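You operate a simulated robot arm through the tools that you are given. There is no shell and no other tool. Be economical: measure what you need, move in short steps, check, and stop when the job is done.

Carry out the task below with a simulated robot arm. There is one attempt and no reset: what you move stays moved.

## Task
Put one of the bread rolls from the larder end of the side table on top of the pastry.

Only the result counts: the job must be done as asked and must still hold three seconds after the hand-in. Knocking over, shifting, dropping, spilling or breaking anything else fails it.

## Robot
A 7-joint arm with a two-finger parallel gripper, fixed in place. Base frame: the origin is at the foot of the arm, x ahead of it, y to its left, z up; the work surface is at about z = 0. Lengths are in mm, angles in rad, forces in N, time in s.
With the tool pointing down near the work surface it reaches from about 220 to 580 mm from the base axis. Its first joint turns from -1.152 to 1.152 rad. Payload 2.5 kg.
The TCP is the grasp point between the finger pads, 23 mm short of the fingertips. In the tool frame z runs along the fingers and y along their closing line. Largest opening 94 mm; finger width 38, thickness 10; the body of the gripper, 54 by 96 mm, starts 39 mm behind the TCP.
Orientation is that of the tool frame in the base frame, as a unit quaternion [x, y, z, w]. With the fingers straight down and closing along the base's y, the tool's x points along the base's -x, its y along +y and its z along -z.

## Interface
- The arm moves only by the tool move_arm. Its argument "commands" is a list of rows, each a list of 7 numbers: the gripper command, from -1 (shut) to 1 (fully open), values between in proportion, then the shift along the tool's x, y, z in units of 25 mm (1.0 is 25 mm), then the turn, a rotation vector about the tool's x, y, z in units of 6 degrees (1.0 is 6 degrees). In form: [[jaw, x, y, z, rx, ry, rz], ...]. A call has 1 to 10 rows; each row shifts and turns the commanded pose from where the row before left it, along the tool's axes as they then stand. A call with a number of a shift or a turn outside -1 to 1 is refused whole. Rows are played at 5 a second. More than 50 mm and 0.15 rad between two rows, or a gripper value outside its range, and nothing of the call is played. A pose out of reach is approached as far as the arm can. The call stops where the force on the tool passes 40 N (or 10 N more than at its start, if that is more) or the arm is blocked; 0.2 s more then pass. Each finger travels about 108 mm/s and halts on what it meets, pressing with about 24 N; the grip force reading is that of the motor and also rises with nothing between the fingers. The clock runs only during rows and for 0.2 s after the last one: add rows that do not move to give the fingers time. It gives the time, the measured TCP pose, the force on the tool (base axes), the opening and the grip force at its end, in the units of the frame above (readings bear some noise).
- Cameras (640 x 400 px; columns grow to the right, rows downward): "scene" is fixed at [76.1, -398, 564.2]; the picture's right is [1.00, -0.09, 0.00], its down [-0.04, -0.51, -0.86] and it looks along [0.07, 0.86, -0.51] (base axes); focal length 341 px, centre (320, 200). "wrist" rides on the gripper at [86, 16, -74] in the tool frame; the picture's right is [-0.18, 0.98, 0.00], its down [-0.58, -0.11, -0.81] and it looks along [-0.79, -0.15, 0.59] (tool axes); focal length 243 px, centre (320, 200). There is no depth. A picture from a camera that has moved, and an enlarged one, comes with that camera's place and axes in the base frame and with its lens. The place of the scene camera against the robot may be out by one fixed shift of up to 25 mm in any direction.
- get_image(camera): a new picture of that camera. No time passes.
- enlarge(camera, box): a new picture of the part [left, top, right, bottom] of that camera's present view, enlarged. No time passes.
- finish_job(): hands the job in; it is judged then, once.

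Work in short steps. Places have to be worked out from the pictures, the camera data and where the tool is seen: move nearer, look again, correct. Check each grasp and each placing, and mend what went wrong. You have 90 turns and 42 pictures in all, those below and enlarged ones among them. Open the gripper and draw the arm clear of the work before you hand the job in, unless the task says otherwise; then end with one line.

The tools are called as name(argument=value, ...) on one line, values as JSON. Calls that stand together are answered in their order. move_arm: Moves the arm, as the interface text tells. Its arguments: {"type":"object","properties":{"commands":{"type":"array"}},"required":["commands"]} The other tools are called the same way: get_image (camera) takes a picture; enlarge (camera, box) takes an enlarged picture of a part of a camera's view; finish_job () hands the job in.

At the start:

```text
clock: 0.0
tool_pos: [348.5, 205.7, 227.8]
tcp_rot: [-0.001, 1.0, -0.001, 0.0]
contact_force: [0.1, 0.3, 0.2]
finger_gap: 94.1
gripper_force: 0.0
```

scene: 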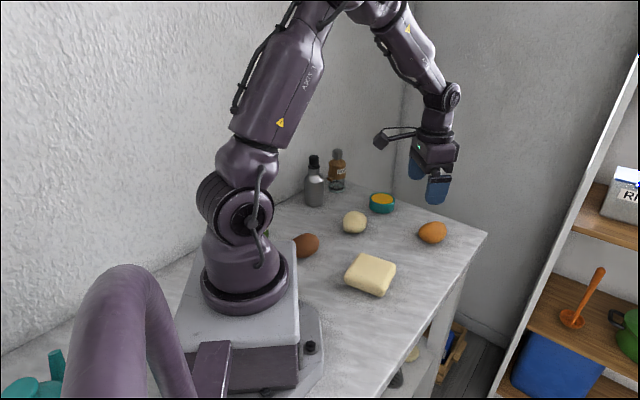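
wrist: 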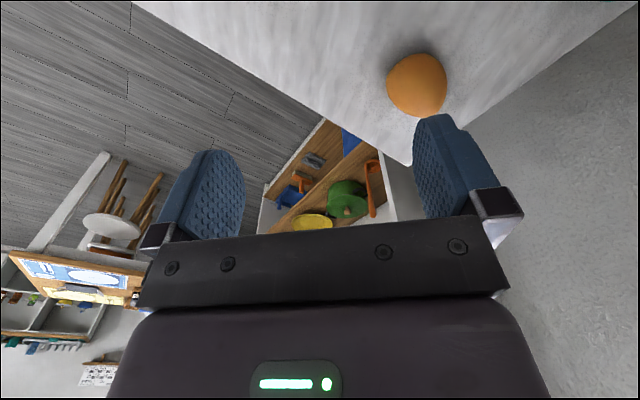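

I'll enlarge the scene to tell rolls, pastry and other objects apart.

enlarge(camera="scene", box=[280, 140, 500, 310])

enlarge(camera="scene", box=[0, 230, 640, 400])

```text
2.35 times, centred on (390, 225) of scene
camera zoom: at [76.1, -398.0, 564.2], right [1.0, -0.09, 0.0], down [-0.04, -0.51, -0.86], along [0.07, 0.86, -0.51], focal length 802 px, centre (155, 141)
```

zoom: 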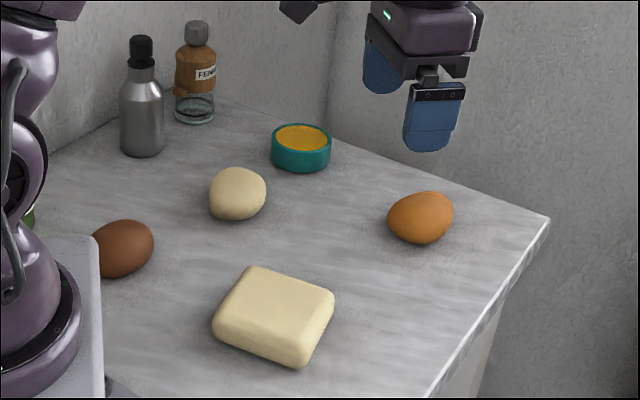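

```text
1.00 times, centred on (320, 315) of scene
camera zoom: at [76.1, -398.0, 564.2], right [1.0, -0.09, 0.0], down [-0.04, -0.51, -0.86], along [0.07, 0.86, -0.51], focal length 341 px, centre (320, 85)
```

zoom: 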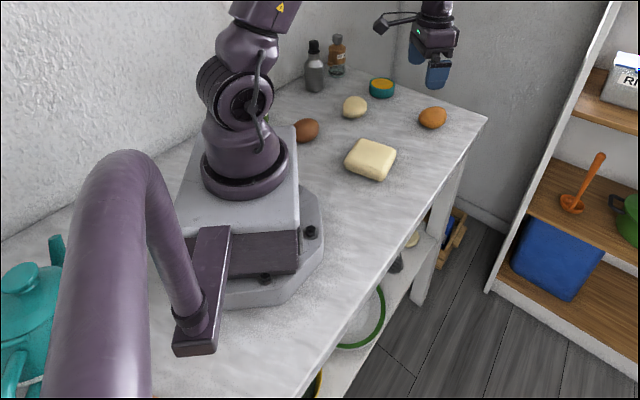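

The square block is likely the pastry, and the roundish items near the far end are candidate rolls. I estimate orange-brown ≈(435,316), cream ≈(238,381) and block ≈(240,173). I'll move back and up, then turn the wrist camera towards them.

move_arm(commands=[[1, 1, -1, -0.5, 0, 0, 0], [1, 1, -1, -0.5, 0, 0, 0], [1, 1, -1, -0.5, 0, 0, 0], [1, 0, 0, 0, 0, 0, -1], [1, 0, 0, 0, 0, 0, -1], [1, 0, 0, 0, 0, 0, -1], [1, 0, 0, 0, 0, 0, -1], [1, 0, 0, 0, 0, 0, -1], [1, 0, 0, 0, 0, 0, -1], [1, 0, 0, 0, 0, 0, -1]])

get_image(camera="wrist")

```text
clock: 2.2
tool_pos: [271.4, 130.4, 264.9]
tcp_rot: [-0.359, 0.933, 0.001, 0.001]
contact_force: [-0.6, 0.1, 0.1]
finger_gap: 94.0
gripper_force: 0.1
```

```text
37 pictures are left
camera wrist: at [196.7, 86.2, 339.8], right [-0.52, 0.85, 0.0], down [0.5, 0.31, 0.81], along [0.69, 0.42, -0.59], focal length 243 px, centre (320, 200)
```

wrist: 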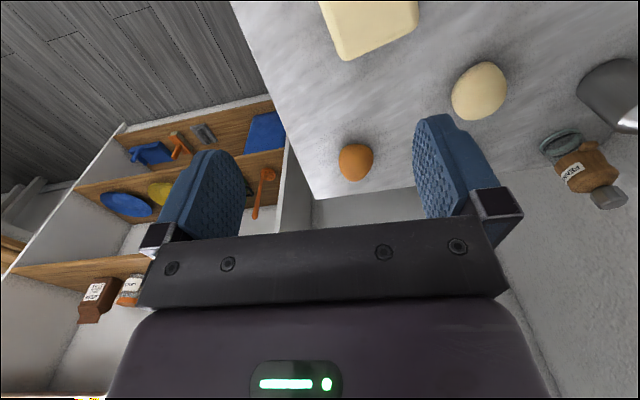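

The wrist view shows the block, the cream roll and the orange one. I'll enlarge it to see their surfaces.

enlarge(camera="wrist", box=[300, 0, 560, 190])

enlarge(camera="wrist", box=[50, 90, 310, 340])

enlarge(camera="scene", box=[285, 190, 405, 300])

```text
2.11 times, centred on (430, 95) of wrist
camera zoom: at [196.7, 86.2, 339.8], right [-0.52, 0.85, 0.0], down [0.5, 0.31, 0.81], along [0.69, 0.42, -0.59], focal length 511 px, centre (88, 421)
```

zoom: 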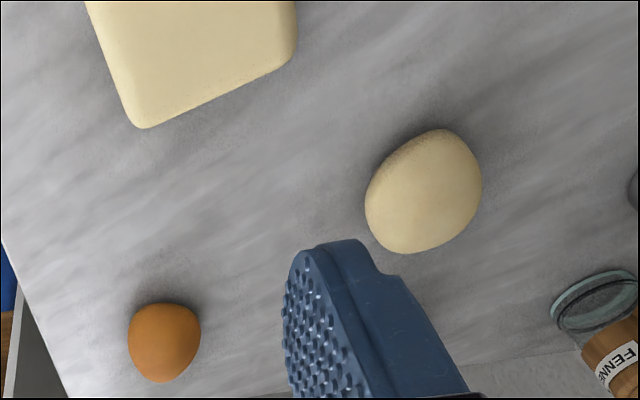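

```text
1.60 times, centred on (180, 215) of wrist
camera zoom: at [196.7, 86.2, 339.8], right [-0.52, 0.85, 0.0], down [0.5, 0.31, 0.81], along [0.69, 0.42, -0.59], focal length 388 px, centre (544, 176)
```

zoom: 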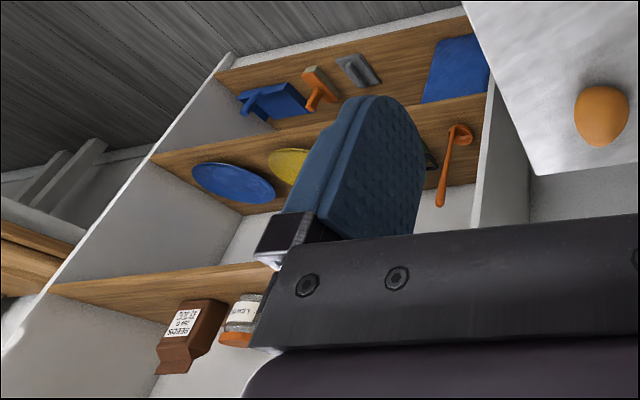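

```text
3.64 times, centred on (345, 245) of scene
camera zoom: at [76.1, -398.0, 564.2], right [1.0, -0.09, 0.0], down [-0.04, -0.51, -0.86], along [0.07, 0.86, -0.51], focal length 1240 px, centre (229, 36)
```

zoom: 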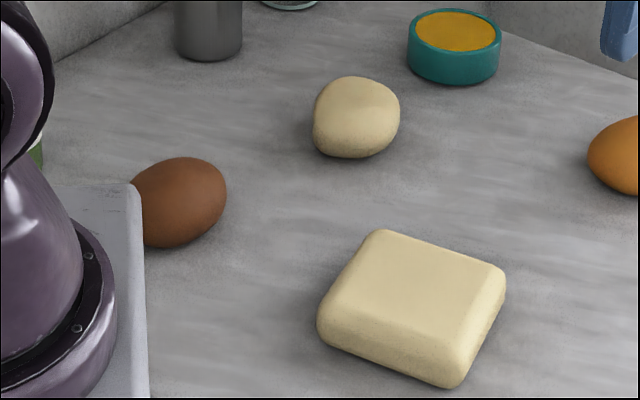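

I still need to tell which items are bread rolls, and there may be others behind the arm. I'll turn the camera further left to see the cream and brown ones and the area behind the arm.

move_arm(commands=[[1, 0, 0, 0, 0, 0, -1], [1, 0, 0, 0, 0, 0, -1], [1, 0, 0, 0, 0, 0, -1], [1, 0, 0, 0, 0, 0, -1], [1, 0, 0, 0, 0, 0, -1], [1, 0, 0, 0, 0, 0, -1], [1, 0, 0, 0, 0, 0, -1], [1, 0, 0, 0, 0, 0, -1], [1, 0, 0, 0, 0, 0, -1], [1, 0, 0, 0, 0, 0, -1]])

get_image(camera="wrist")

```text
clock: 4.4
tool_pos: [273.6, 130.4, 266.2]
tcp_rot: [0.778, -0.628, 0.0, 0.0]
contact_force: [0.6, -0.2, -1.2]
finger_gap: 94.1
gripper_force: 0.1
```

```text
33 pictures are left
camera wrist: at [274.3, 44.3, 339.9], right [-1.0, -0.03, 0.0], down [-0.02, 0.59, 0.81], along [-0.02, 0.81, -0.59], focal length 243 px, centre (320, 200)
```

wrist: 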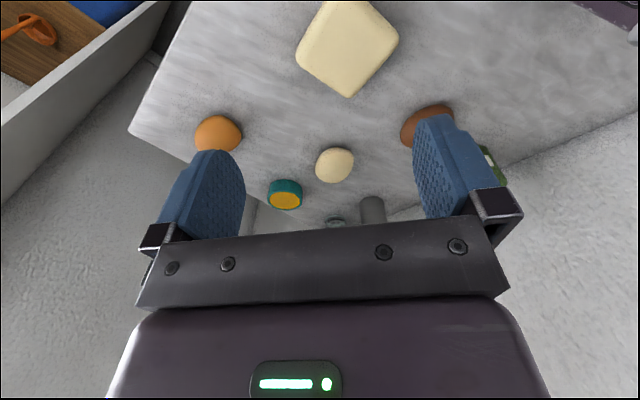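

Places are now better: block ≈(241,165), orange ≈(432,302), cream ≈(239,366) and brown ≈(103,279), which is at or beyond the reach of joint 1. I'll move in lower between orange and cream for a closer look.

move_arm(commands=[[1, -0.91, -0.69, 0.88, 0, 0, 0], [1, -0.91, -0.69, 0.88, 0, 0, 0], [1, -0.91, -0.69, 0.88, 0, 0, 0], [1, -0.91, -0.69, 0.88, 0, 0, 0], [1, -0.91, -0.69, 0.88, 0, 0, 0], [1, 0, 0, 0, 0, 0, 0]])

get_image(camera="wrist")

```text
clock: 5.8
tool_pos: [332.6, 260.5, 155.8]
tcp_rot: [0.777, -0.629, 0.0, 0.0]
contact_force: [1.1, -0.2, -0.6]
finger_gap: 93.9
gripper_force: 0.0
```

```text
32 pictures are left
camera wrist: at [334.8, 174.4, 230.2], right [-1.0, -0.02, 0.0], down [-0.01, 0.59, 0.81], along [-0.02, 0.81, -0.59], focal length 243 px, centre (320, 200)
```

wrist: 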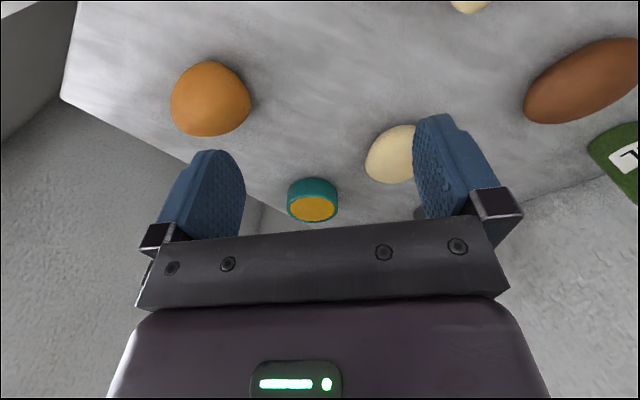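

Orange and brown are now clearly in view. I'll enlarge each to see crust or texture cues.

enlarge(camera="wrist", box=[150, 40, 270, 150])

enlarge(camera="wrist", box=[510, 30, 640, 210])

enlarge(camera="wrist", box=[280, 110, 430, 230])

```text
3.64 times, centred on (210, 95) of wrist
camera zoom: at [334.8, 174.4, 230.2], right [-1.0, -0.02, 0.0], down [-0.01, 0.59, 0.81], along [-0.02, 0.81, -0.59], focal length 882 px, centre (720, 582)
```

zoom: 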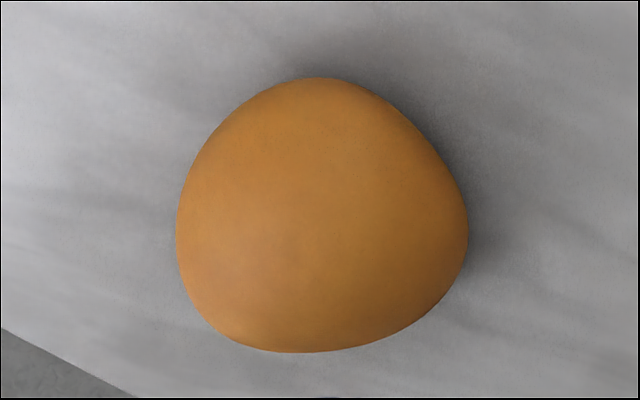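

```text
2.22 times, centred on (575, 120) of wrist
camera zoom: at [334.8, 174.4, 230.2], right [-1.0, -0.02, 0.0], down [-0.01, 0.59, 0.81], along [-0.02, 0.81, -0.59], focal length 539 px, centre (-247, 378)
```

zoom: 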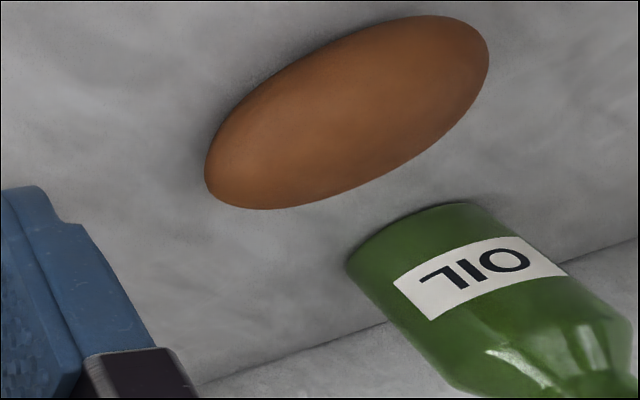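

```text
3.33 times, centred on (355, 170) of wrist
camera zoom: at [334.8, 174.4, 230.2], right [-1.0, -0.02, 0.0], down [-0.01, 0.59, 0.81], along [-0.02, 0.81, -0.59], focal length 809 px, centre (203, 300)
```

zoom: 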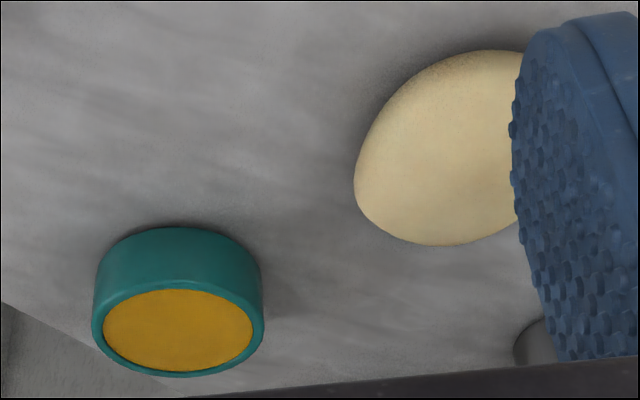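

The cream ball looks like raw dough with the same surface as the pastry block. The golden and brown ones look baked, so they're the rolls, and the golden one at ≈(432,302), about 72 mm wide, is reachable. I'll move above it and look.

move_arm(commands=[[1, -0.16, -0.84, 0.1, 0, 0, 0], [1, -0.16, -0.84, 0.1, 0, 0, 0], [1, -0.16, -0.84, 0.1, 0, 0, 0], [1, -0.16, -0.84, 0.1, 0, 0, 0], [1, -0.16, -0.84, 0.1, 0, 0, 0], [1, 0, 0, 0, 0, 0, 0]])

get_image(camera="wrist")

get_image(camera="scene")

```text
clock: 7.2
tool_pos: [430.6, 302.1, 143.1]
tcp_rot: [0.777, -0.629, 0.0, -0.001]
contact_force: [0.6, -0.2, 0.3]
finger_gap: 94.1
gripper_force: 0.0
```

```text
28 pictures are left
camera wrist: at [433.1, 215.2, 217.1], right [-1.0, -0.02, 0.0], down [-0.01, 0.59, 0.81], along [-0.02, 0.81, -0.59], focal length 243 px, centre (320, 200)
```

wrist: 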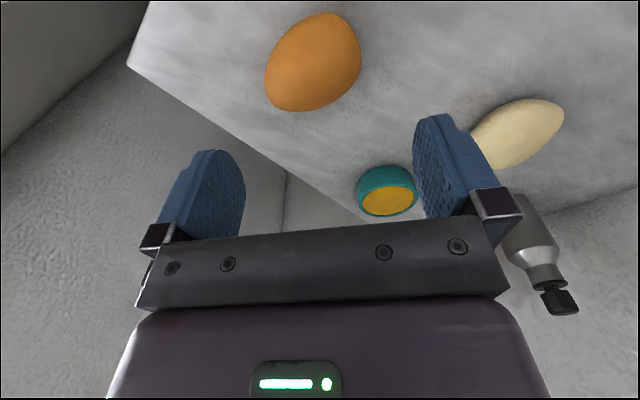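

```text
27 pictures are left
```

scene: 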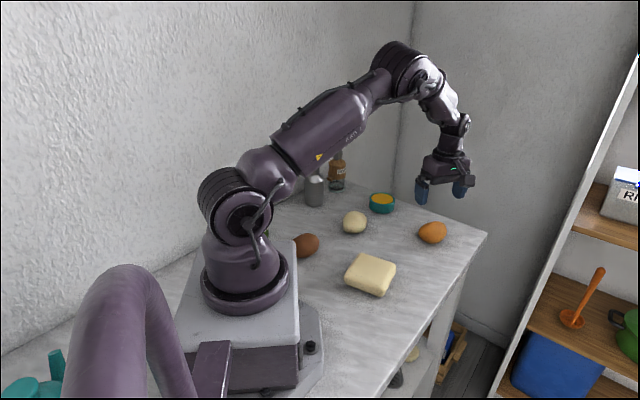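

The roll's centre is ≈(436,302), and its longer axis seems to run diagonally along +x+y. I'll turn the gripper about -42° so it closes across the narrow side, centre it in x, and lower a bit.

move_arm(commands=[[1, 0.04, -0.2, 0, 0, 0, 1], [1, 0, 0, 0, 0, 0, 1], [1, 0, 0, 0, 0, 0, 1], [1, 0, 0, 0, 0, 0, 1], [1, 0, 0, 0, 0, 0, 1], [1, 0, 0, 0, 0, 0, 1], [1, 0, 0, 0, 0, 0, 1], [1, 0, 0, 0.8, 0, 0, 0], [1, 0, 0, 0, 0, 0, 0]])

get_image(camera="wrist")

```text
clock: 9.2
tool_pos: [437.6, 301.5, 122.4]
tcp_rot: [-0.5, 0.866, 0.0, 0.0]
contact_force: [0.3, 0.1, 0.1]
finger_gap: 93.9
gripper_force: 0.0
```

```text
26 pictures are left
camera wrist: at [379.5, 236.6, 196.7], right [-0.76, 0.65, 0.0], down [0.39, 0.45, 0.81], along [0.53, 0.61, -0.59], focal length 243 px, centre (320, 200)
```

wrist: 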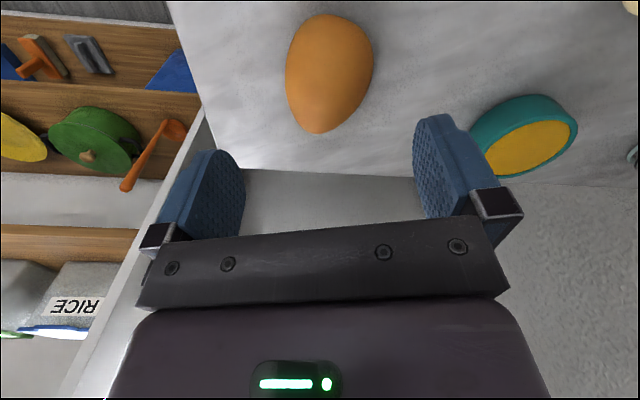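

Now the narrow width of ≈59 mm lies along the closing line. The centre reads ≈5 mm towards tool +y, so I'll shift that and lower to z≈70 to check.

move_arm(commands=[[1, 0, 0.2, 0.7, 0, 0, 0], [1, 0, 0, 0.7, 0, 0, 0], [1, 0, 0, 0.7, 0, 0, 0], [1, 0, 0, 0, 0, 0, 0]])

get_image(camera="wrist")

```text
clock: 10.2
tool_pos: [433.3, 305.8, 71.4]
tcp_rot: [-0.5, 0.866, 0.0, 0.001]
contact_force: [-0.6, -0.7, 0.7]
finger_gap: 94.0
gripper_force: 0.0
```

```text
25 pictures are left
camera wrist: at [375.1, 239.4, 144.6], right [-0.76, 0.65, 0.0], down [0.38, 0.45, 0.81], along [0.53, 0.61, -0.59], focal length 243 px, centre (320, 200)
```

wrist: 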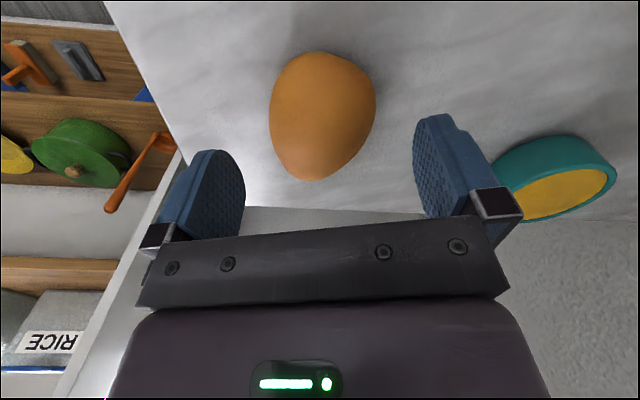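

The roll sits between the fingers, with the centre ≈4 mm back towards the camera. I'll correct that, descend to z≈29, then close.

move_arm(commands=[[1, 0.15, 0.06, 0.6, 0, 0, 0], [1, 0, 0, 0.6, 0, 0, 0], [1, 0, 0, 0.5, 0, 0, 0], [1, 0, 0, 0, 0, 0, 0]])

get_image(camera="wrist")

```text
clock: 11.2
tool_pos: [429.2, 302.1, 28.6]
tcp_rot: [-0.499, 0.866, 0.0, 0.0]
contact_force: [0.9, 0.8, 1.1]
finger_gap: 94.1
gripper_force: 0.0
```

```text
24 pictures are left
camera wrist: at [370.5, 236.7, 101.9], right [-0.76, 0.65, 0.0], down [0.39, 0.45, 0.81], along [0.52, 0.61, -0.59], focal length 243 px, centre (320, 200)
```

wrist: 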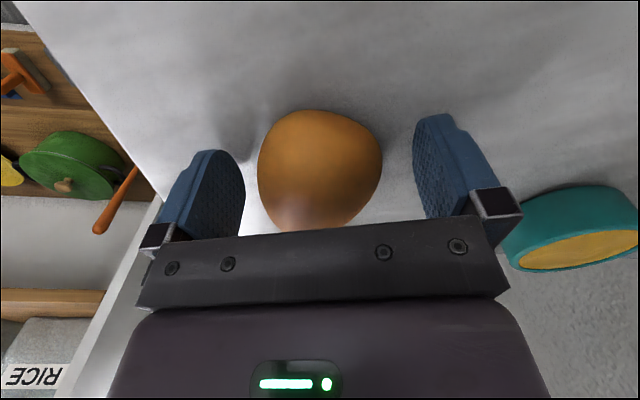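

The roll is between the fingers, so I'll close, with idle rows for time.

move_arm(commands=[[0.4, 0, 0, 0, 0, 0, 0], [0.2, 0, 0, 0, 0, 0, 0], [-0.2, 0, 0, 0, 0, 0, 0], [-1, 0, 0, 0, 0, 0, 0], [-1, 0, 0, 0, 0, 0, 0], [-1, 0, 0, 0, 0, 0, 0]])

get_image(camera="wrist")

```text
clock: 12.6
tool_pos: [428.6, 301.9, 28.4]
tcp_rot: [-0.5, 0.866, 0.0, 0.0]
contact_force: [0.9, -0.2, 0.4]
finger_gap: 64.7
gripper_force: 24.0
```

```text
23 pictures are left
camera wrist: at [370.6, 236.7, 102.1], right [-0.76, 0.65, 0.0], down [0.39, 0.45, 0.81], along [0.52, 0.61, -0.59], focal length 243 px, centre (320, 200)
```

wrist: 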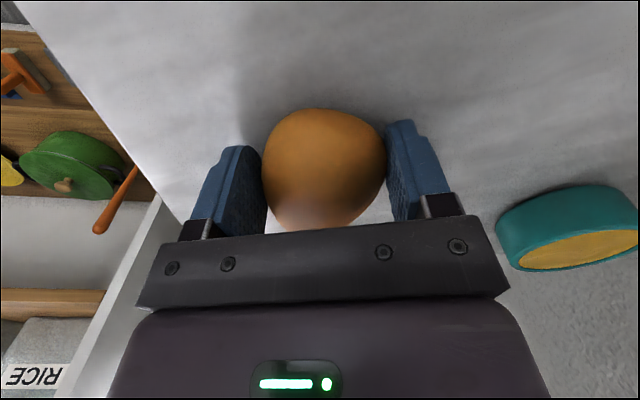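

The grip holds at 64.7 mm and 24 N. I'll lift straight up about 95 mm, slowly at first.

move_arm(commands=[[-1, 0, 0, -0.3, 0, 0, 0], [-1, 0, 0, -0.5, 0, 0, 0], [-1, 0, 0, -0.7, 0, 0, 0], [-1, 0, 0, -0.8, 0, 0, 0], [-1, 0, 0, -0.8, 0, 0, 0], [-1, 0, 0, -0.7, 0, 0, 0], [-1, 0, 0, 0, 0, 0, 0]])

get_image(camera="wrist")

```text
clock: 14.2
tool_pos: [430.0, 300.7, 123.9]
tcp_rot: [-0.5, 0.866, 0.0, 0.0]
contact_force: [-0.4, -0.1, -0.6]
finger_gap: 64.6
gripper_force: 24.0
```

```text
22 pictures are left
camera wrist: at [371.2, 236.3, 197.6], right [-0.76, 0.65, 0.0], down [0.39, 0.45, 0.81], along [0.52, 0.61, -0.59], focal length 243 px, centre (320, 200)
```

wrist: 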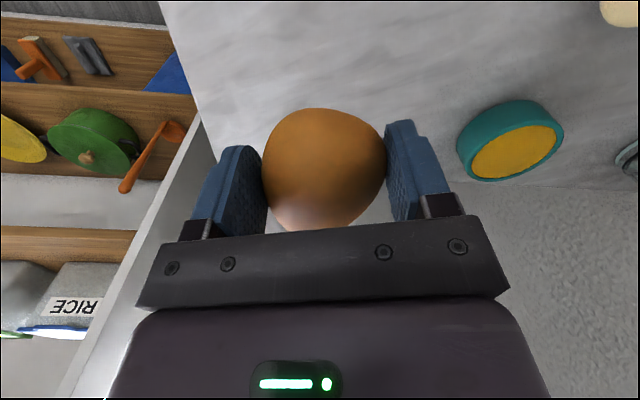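

The roll is held. I'll carry it to above the pastry, first estimated at (241,167), keeping the height.

move_arm(commands=[[-1, 0.84, 0.387, 0, 0, 0, 0], [-1, 0.84, 0.387, 0, 0, 0, 0], [-1, 0.84, 0.387, 0, 0, 0, 0], [-1, 0.84, 0.387, 0, 0, 0, 0], [-1, 0.84, 0.387, 0, 0, 0, 0], [-1, 0.84, 0.387, 0, 0, 0, 0], [-1, 0.84, 0.387, 0, 0, 0, 0], [-1, 0.84, 0.387, 0, 0, 0, 0], [-1, 0.84, 0.387, 0, 0, 0, 0], [-1, 0.84, 0.387, 0, 0, 0, 0]])

get_image(camera="wrist")

get_image(camera="scene")

```text
clock: 16.4
tool_pos: [240.2, 168.0, 122.7]
tcp_rot: [-0.5, 0.866, 0.0, 0.0]
contact_force: [0.6, 0.8, -1.1]
finger_gap: 64.4
gripper_force: 24.0
```

```text
21 pictures are left
camera wrist: at [182.5, 102.7, 197.5], right [-0.76, 0.65, 0.0], down [0.38, 0.45, 0.81], along [0.53, 0.61, -0.59], focal length 243 px, centre (320, 200)
```

wrist: 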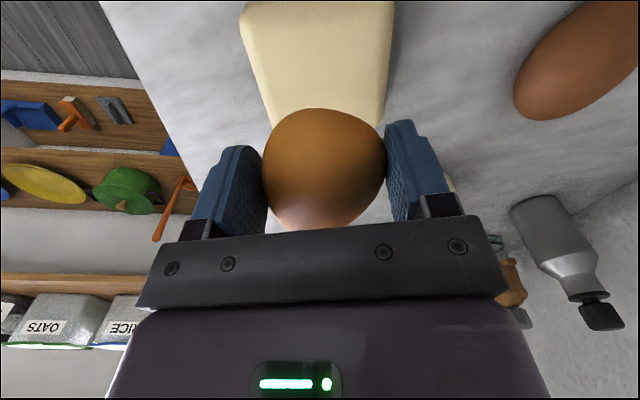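

```text
20 pictures are left
```

scene: 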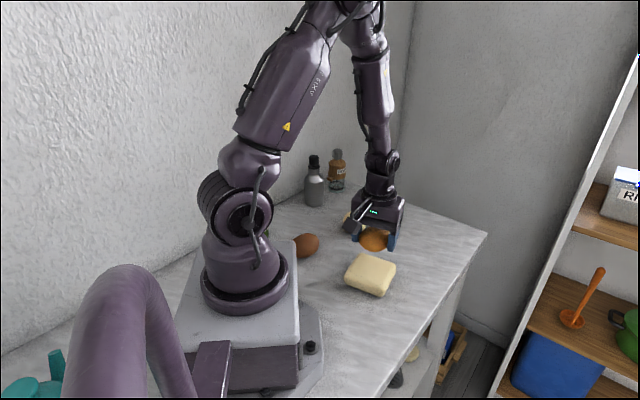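

Corner estimates put the pastry centre ≈(241,173), with sides parallel to the gripper. I'll shift a few mm, lower to z≈73 and check from the side.

move_arm(commands=[[-1, -0.18, 0, 0.5, 0, 0, 0], [-1, 0, 0, 0.5, 0, 0, 0], [-1, 0, 0, 0.5, 0, 0, 0], [-1, 0, 0, 0.5, 0, 0, 0], [-1, 0, 0, 0, 0, 0, 0]])

enlarge(camera="scene", box=[320, 210, 430, 310])

get_image(camera="wrist")

```text
clock: 17.6
tool_pos: [242.9, 171.9, 73.8]
tcp_rot: [-0.5, 0.866, 0.0, 0.0]
contact_force: [-0.3, -0.1, -0.3]
finger_gap: 64.0
gripper_force: 24.2
```

```text
4.00 times, centred on (375, 260) of scene
camera zoom: at [76.1, -398.0, 564.2], right [1.0, -0.09, 0.0], down [-0.04, -0.51, -0.86], along [0.07, 0.86, -0.51], focal length 1364 px, centre (100, -40)
```

zoom: 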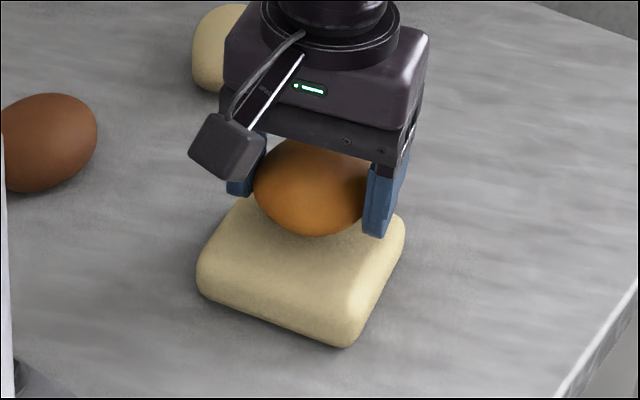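

```text
18 pictures are left
camera wrist: at [185.2, 106.8, 147.3], right [-0.76, 0.65, 0.0], down [0.38, 0.45, 0.81], along [0.53, 0.61, -0.59], focal length 243 px, centre (320, 200)
```

wrist: 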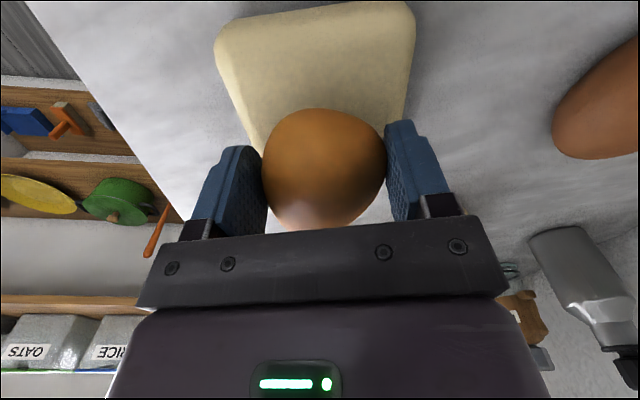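

The roll is laterally centred over the pastry and still above its top. I'll lower in small steps, watching the vertical force.

move_arm(commands=[[-1, 0, 0, 0.16, 0, 0, 0], [-1, 0, 0, 0.16, 0, 0, 0], [-1, 0, 0, 0, 0, 0, 0]])

enlarge(camera="scene", box=[330, 220, 420, 300])

```text
clock: 18.4
tool_pos: [242.8, 171.8, 65.0]
tcp_rot: [-0.5, 0.866, 0.001, 0.0]
contact_force: [0.5, 0.6, -1.0]
finger_gap: 64.2
gripper_force: 23.9
```

```text
5.00 times, centred on (375, 260) of scene
camera zoom: at [76.1, -398.0, 564.2], right [1.0, -0.09, 0.0], down [-0.04, -0.51, -0.86], along [0.07, 0.86, -0.51], focal length 1705 px, centre (45, -100)
```

zoom: 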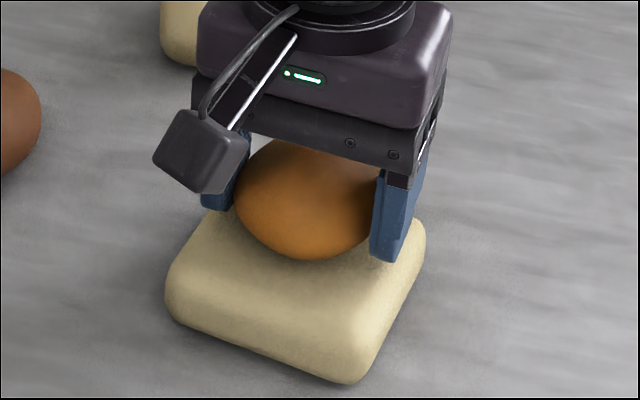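

No contact force yet and the roll is well centred. I'll continue in 2 mm steps.

move_arm(commands=[[-1, 0, 0, 0.08, 0, 0, 0], [-1, 0, 0, 0.08, 0, 0, 0], [-1, 0, 0, 0, 0, 0, 0]])

```text
clock: 19.2
tool_pos: [242.6, 172.3, 60.4]
tcp_rot: [-0.501, 0.866, 0.001, 0.001]
contact_force: [-2.2, -1.6, 13.9]
finger_gap: 63.9
gripper_force: 23.6
```

Contact at z≈60 with 14 N. I'll back off about 1 mm to relieve the preload.

move_arm(commands=[[-1, 0, 0, -0.04, 0, 0, 0], [-1, 0, 0, 0, 0, 0, 0]])

```text
clock: 19.8
tool_pos: [242.9, 171.3, 62.4]
tcp_rot: [-0.5, 0.866, 0.0, 0.0]
contact_force: [0.1, 0.4, -0.7]
finger_gap: 63.8
gripper_force: 24.5
```

The load is off, so the roll may be up to 1 mm clear. I'll lower half of that and then open gently.

move_arm(commands=[[-1, 0, 0, 0.025, 0, 0, 0], [-1, 0, 0, 0, 0, 0, 0]])

```text
clock: 20.4
tool_pos: [243.2, 172.8, 60.5]
tcp_rot: [-0.5, 0.866, 0.0, 0.0]
contact_force: [-0.6, -1.0, 2.6]
finger_gap: 63.8
gripper_force: 23.3
```

Light contact at 2.6 N. I'll open gradually.

move_arm(commands=[[0.34, 0, 0, 0, 0, 0, 0], [0.37, 0, 0, 0, 0, 0, 0], [0.4, 0, 0, 0, 0, 0, 0], [0.44, 0, 0, 0, 0, 0, 0], [0.5, 0, 0, 0, 0, 0, 0], [0.6, 0, 0, 0, 0, 0, 0], [0.6, 0, 0, 0, 0, 0, 0], [0.6, 0, 0, 0, 0, 0, 0]])

get_image(camera="wrist")

enlarge(camera="scene", box=[330, 220, 420, 300])

```text
clock: 22.2
tool_pos: [242.9, 172.0, 61.6]
tcp_rot: [-0.5, 0.866, 0.0, 0.0]
contact_force: [0.1, 0.5, 0.1]
finger_gap: 75.4
gripper_force: 0.2
```

```text
16 pictures are left
camera wrist: at [184.4, 107.0, 135.4], right [-0.76, 0.65, 0.0], down [0.39, 0.45, 0.81], along [0.52, 0.61, -0.59], focal length 243 px, centre (320, 200)
```

wrist: 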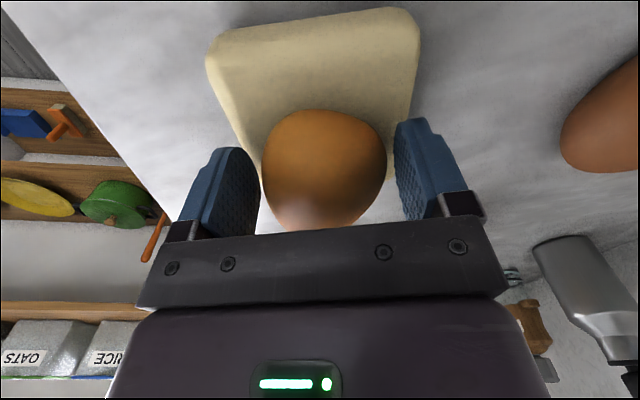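

```text
5.00 times, centred on (375, 260) of scene
camera zoom: at [76.1, -398.0, 564.2], right [1.0, -0.09, 0.0], down [-0.04, -0.51, -0.86], along [0.07, 0.86, -0.51], focal length 1705 px, centre (45, -100)
```

zoom: 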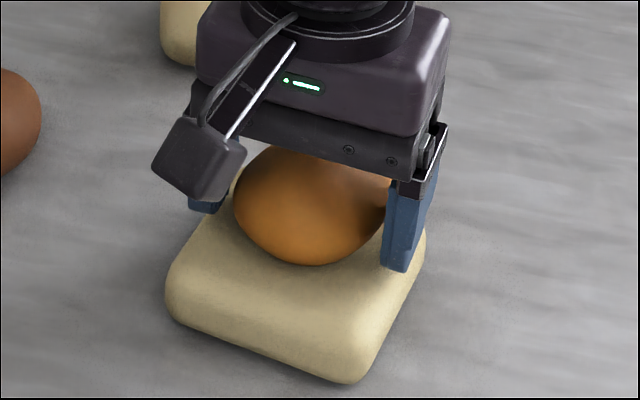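

The roll is free and rests still on the pastry. I'll open a bit more, then rise straight up.

move_arm(commands=[[0.8, 0, 0, 0, 0, 0, 0], [0.9, 0, 0, -0.3, 0, 0, 0], [0.9, 0, 0, -0.6, 0, 0, 0], [0.9, 0, 0, -0.9, 0, 0, 0], [0.9, 0, 0, -1, 0, 0, 0], [0.9, 0, 0, -1, 0, 0, 0], [0.9, 0, 0, -1, 0, 0, 0], [0.9, 0, 0, -1, 0, 0, 0], [0.9, 0, 0, 0, 0, 0, 0]])

get_image(camera="scene")

enlarge(camera="scene", box=[280, 190, 440, 310])

```text
clock: 24.2
tool_pos: [242.7, 173.8, 206.5]
tcp_rot: [-0.5, 0.866, 0.0, -0.001]
contact_force: [0.3, -0.5, -0.1]
finger_gap: 89.3
gripper_force: 0.2
```

```text
14 pictures are left
```

scene: 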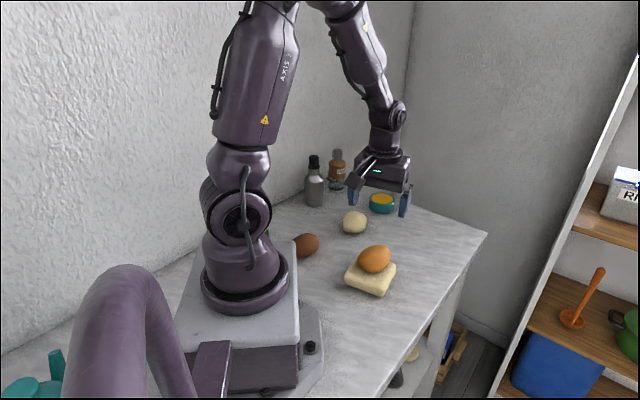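

```text
3.33 times, centred on (360, 250) of scene
camera zoom: at [76.1, -398.0, 564.2], right [1.0, -0.09, 0.0], down [-0.04, -0.51, -0.86], along [0.07, 0.86, -0.51], focal length 1136 px, centre (187, 33)
```

zoom: 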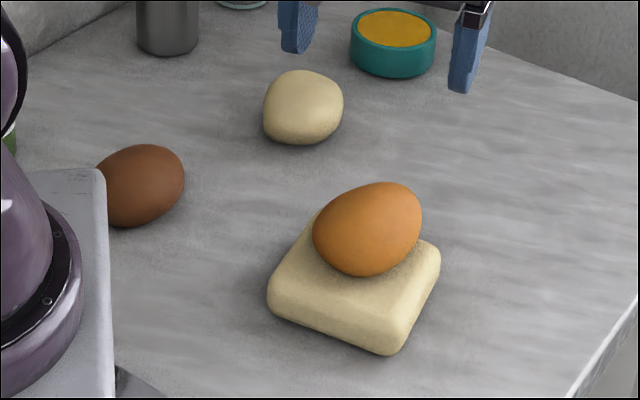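

The roll sits near the pastry's centre. I'll let some time pass while drawing the arm off sideways, then confirm it's stable.

move_arm(commands=[[0.9, -1, 0, -0.3, 0, 0, 0], [0.9, -1, 0, -0.3, 0, 0, 0], [0.9, -1, 0, 0, 0, 0, 0], [0.9, 0, 0, 0, 0, 0, 0], [0.9, 0, 0, 0, 0, 0, 0], [0.9, 0, 0, 0, 0, 0, 0], [0.9, 0, 0, 0, 0, 0, 0], [0.9, 0, 0, 0, 0, 0, 0], [0.9, 0, 0, 0, 0, 0, 0], [0.9, 0, 0, 0, 0, 0, 0]])

enlarge(camera="scene", box=[280, 190, 440, 310])

```text
clock: 26.4
tool_pos: [279.8, 238.0, 220.6]
tcp_rot: [-0.498, 0.867, 0.0, 0.0]
contact_force: [0.1, 0.4, 0.0]
finger_gap: 89.2
gripper_force: 0.1
```

```text
3.33 times, centred on (360, 250) of scene
camera zoom: at [76.1, -398.0, 564.2], right [1.0, -0.09, 0.0], down [-0.04, -0.51, -0.86], along [0.07, 0.86, -0.51], focal length 1136 px, centre (187, 33)
```

zoom: 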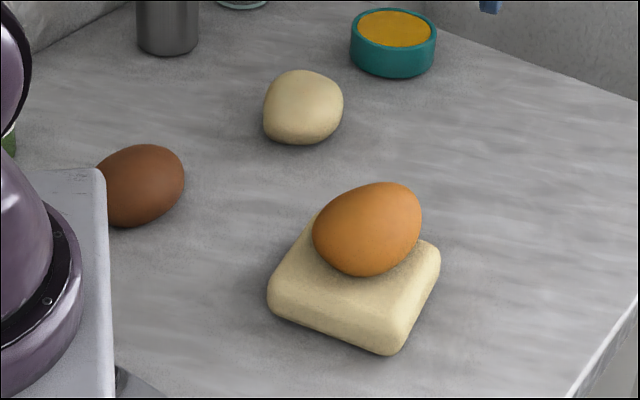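

The roll hasn't moved in two seconds, nothing else was disturbed, and the arm is clear with the gripper open. I'm handing in.

finish_job()

```text
The job is handed in.
```

I put the golden bread roll from the shelf end of the table on the square, cream-coloured pastry block, where it stayed put; nothing was labelled, so which items were the roll, the pastry and the larder end is my judgement from their look.
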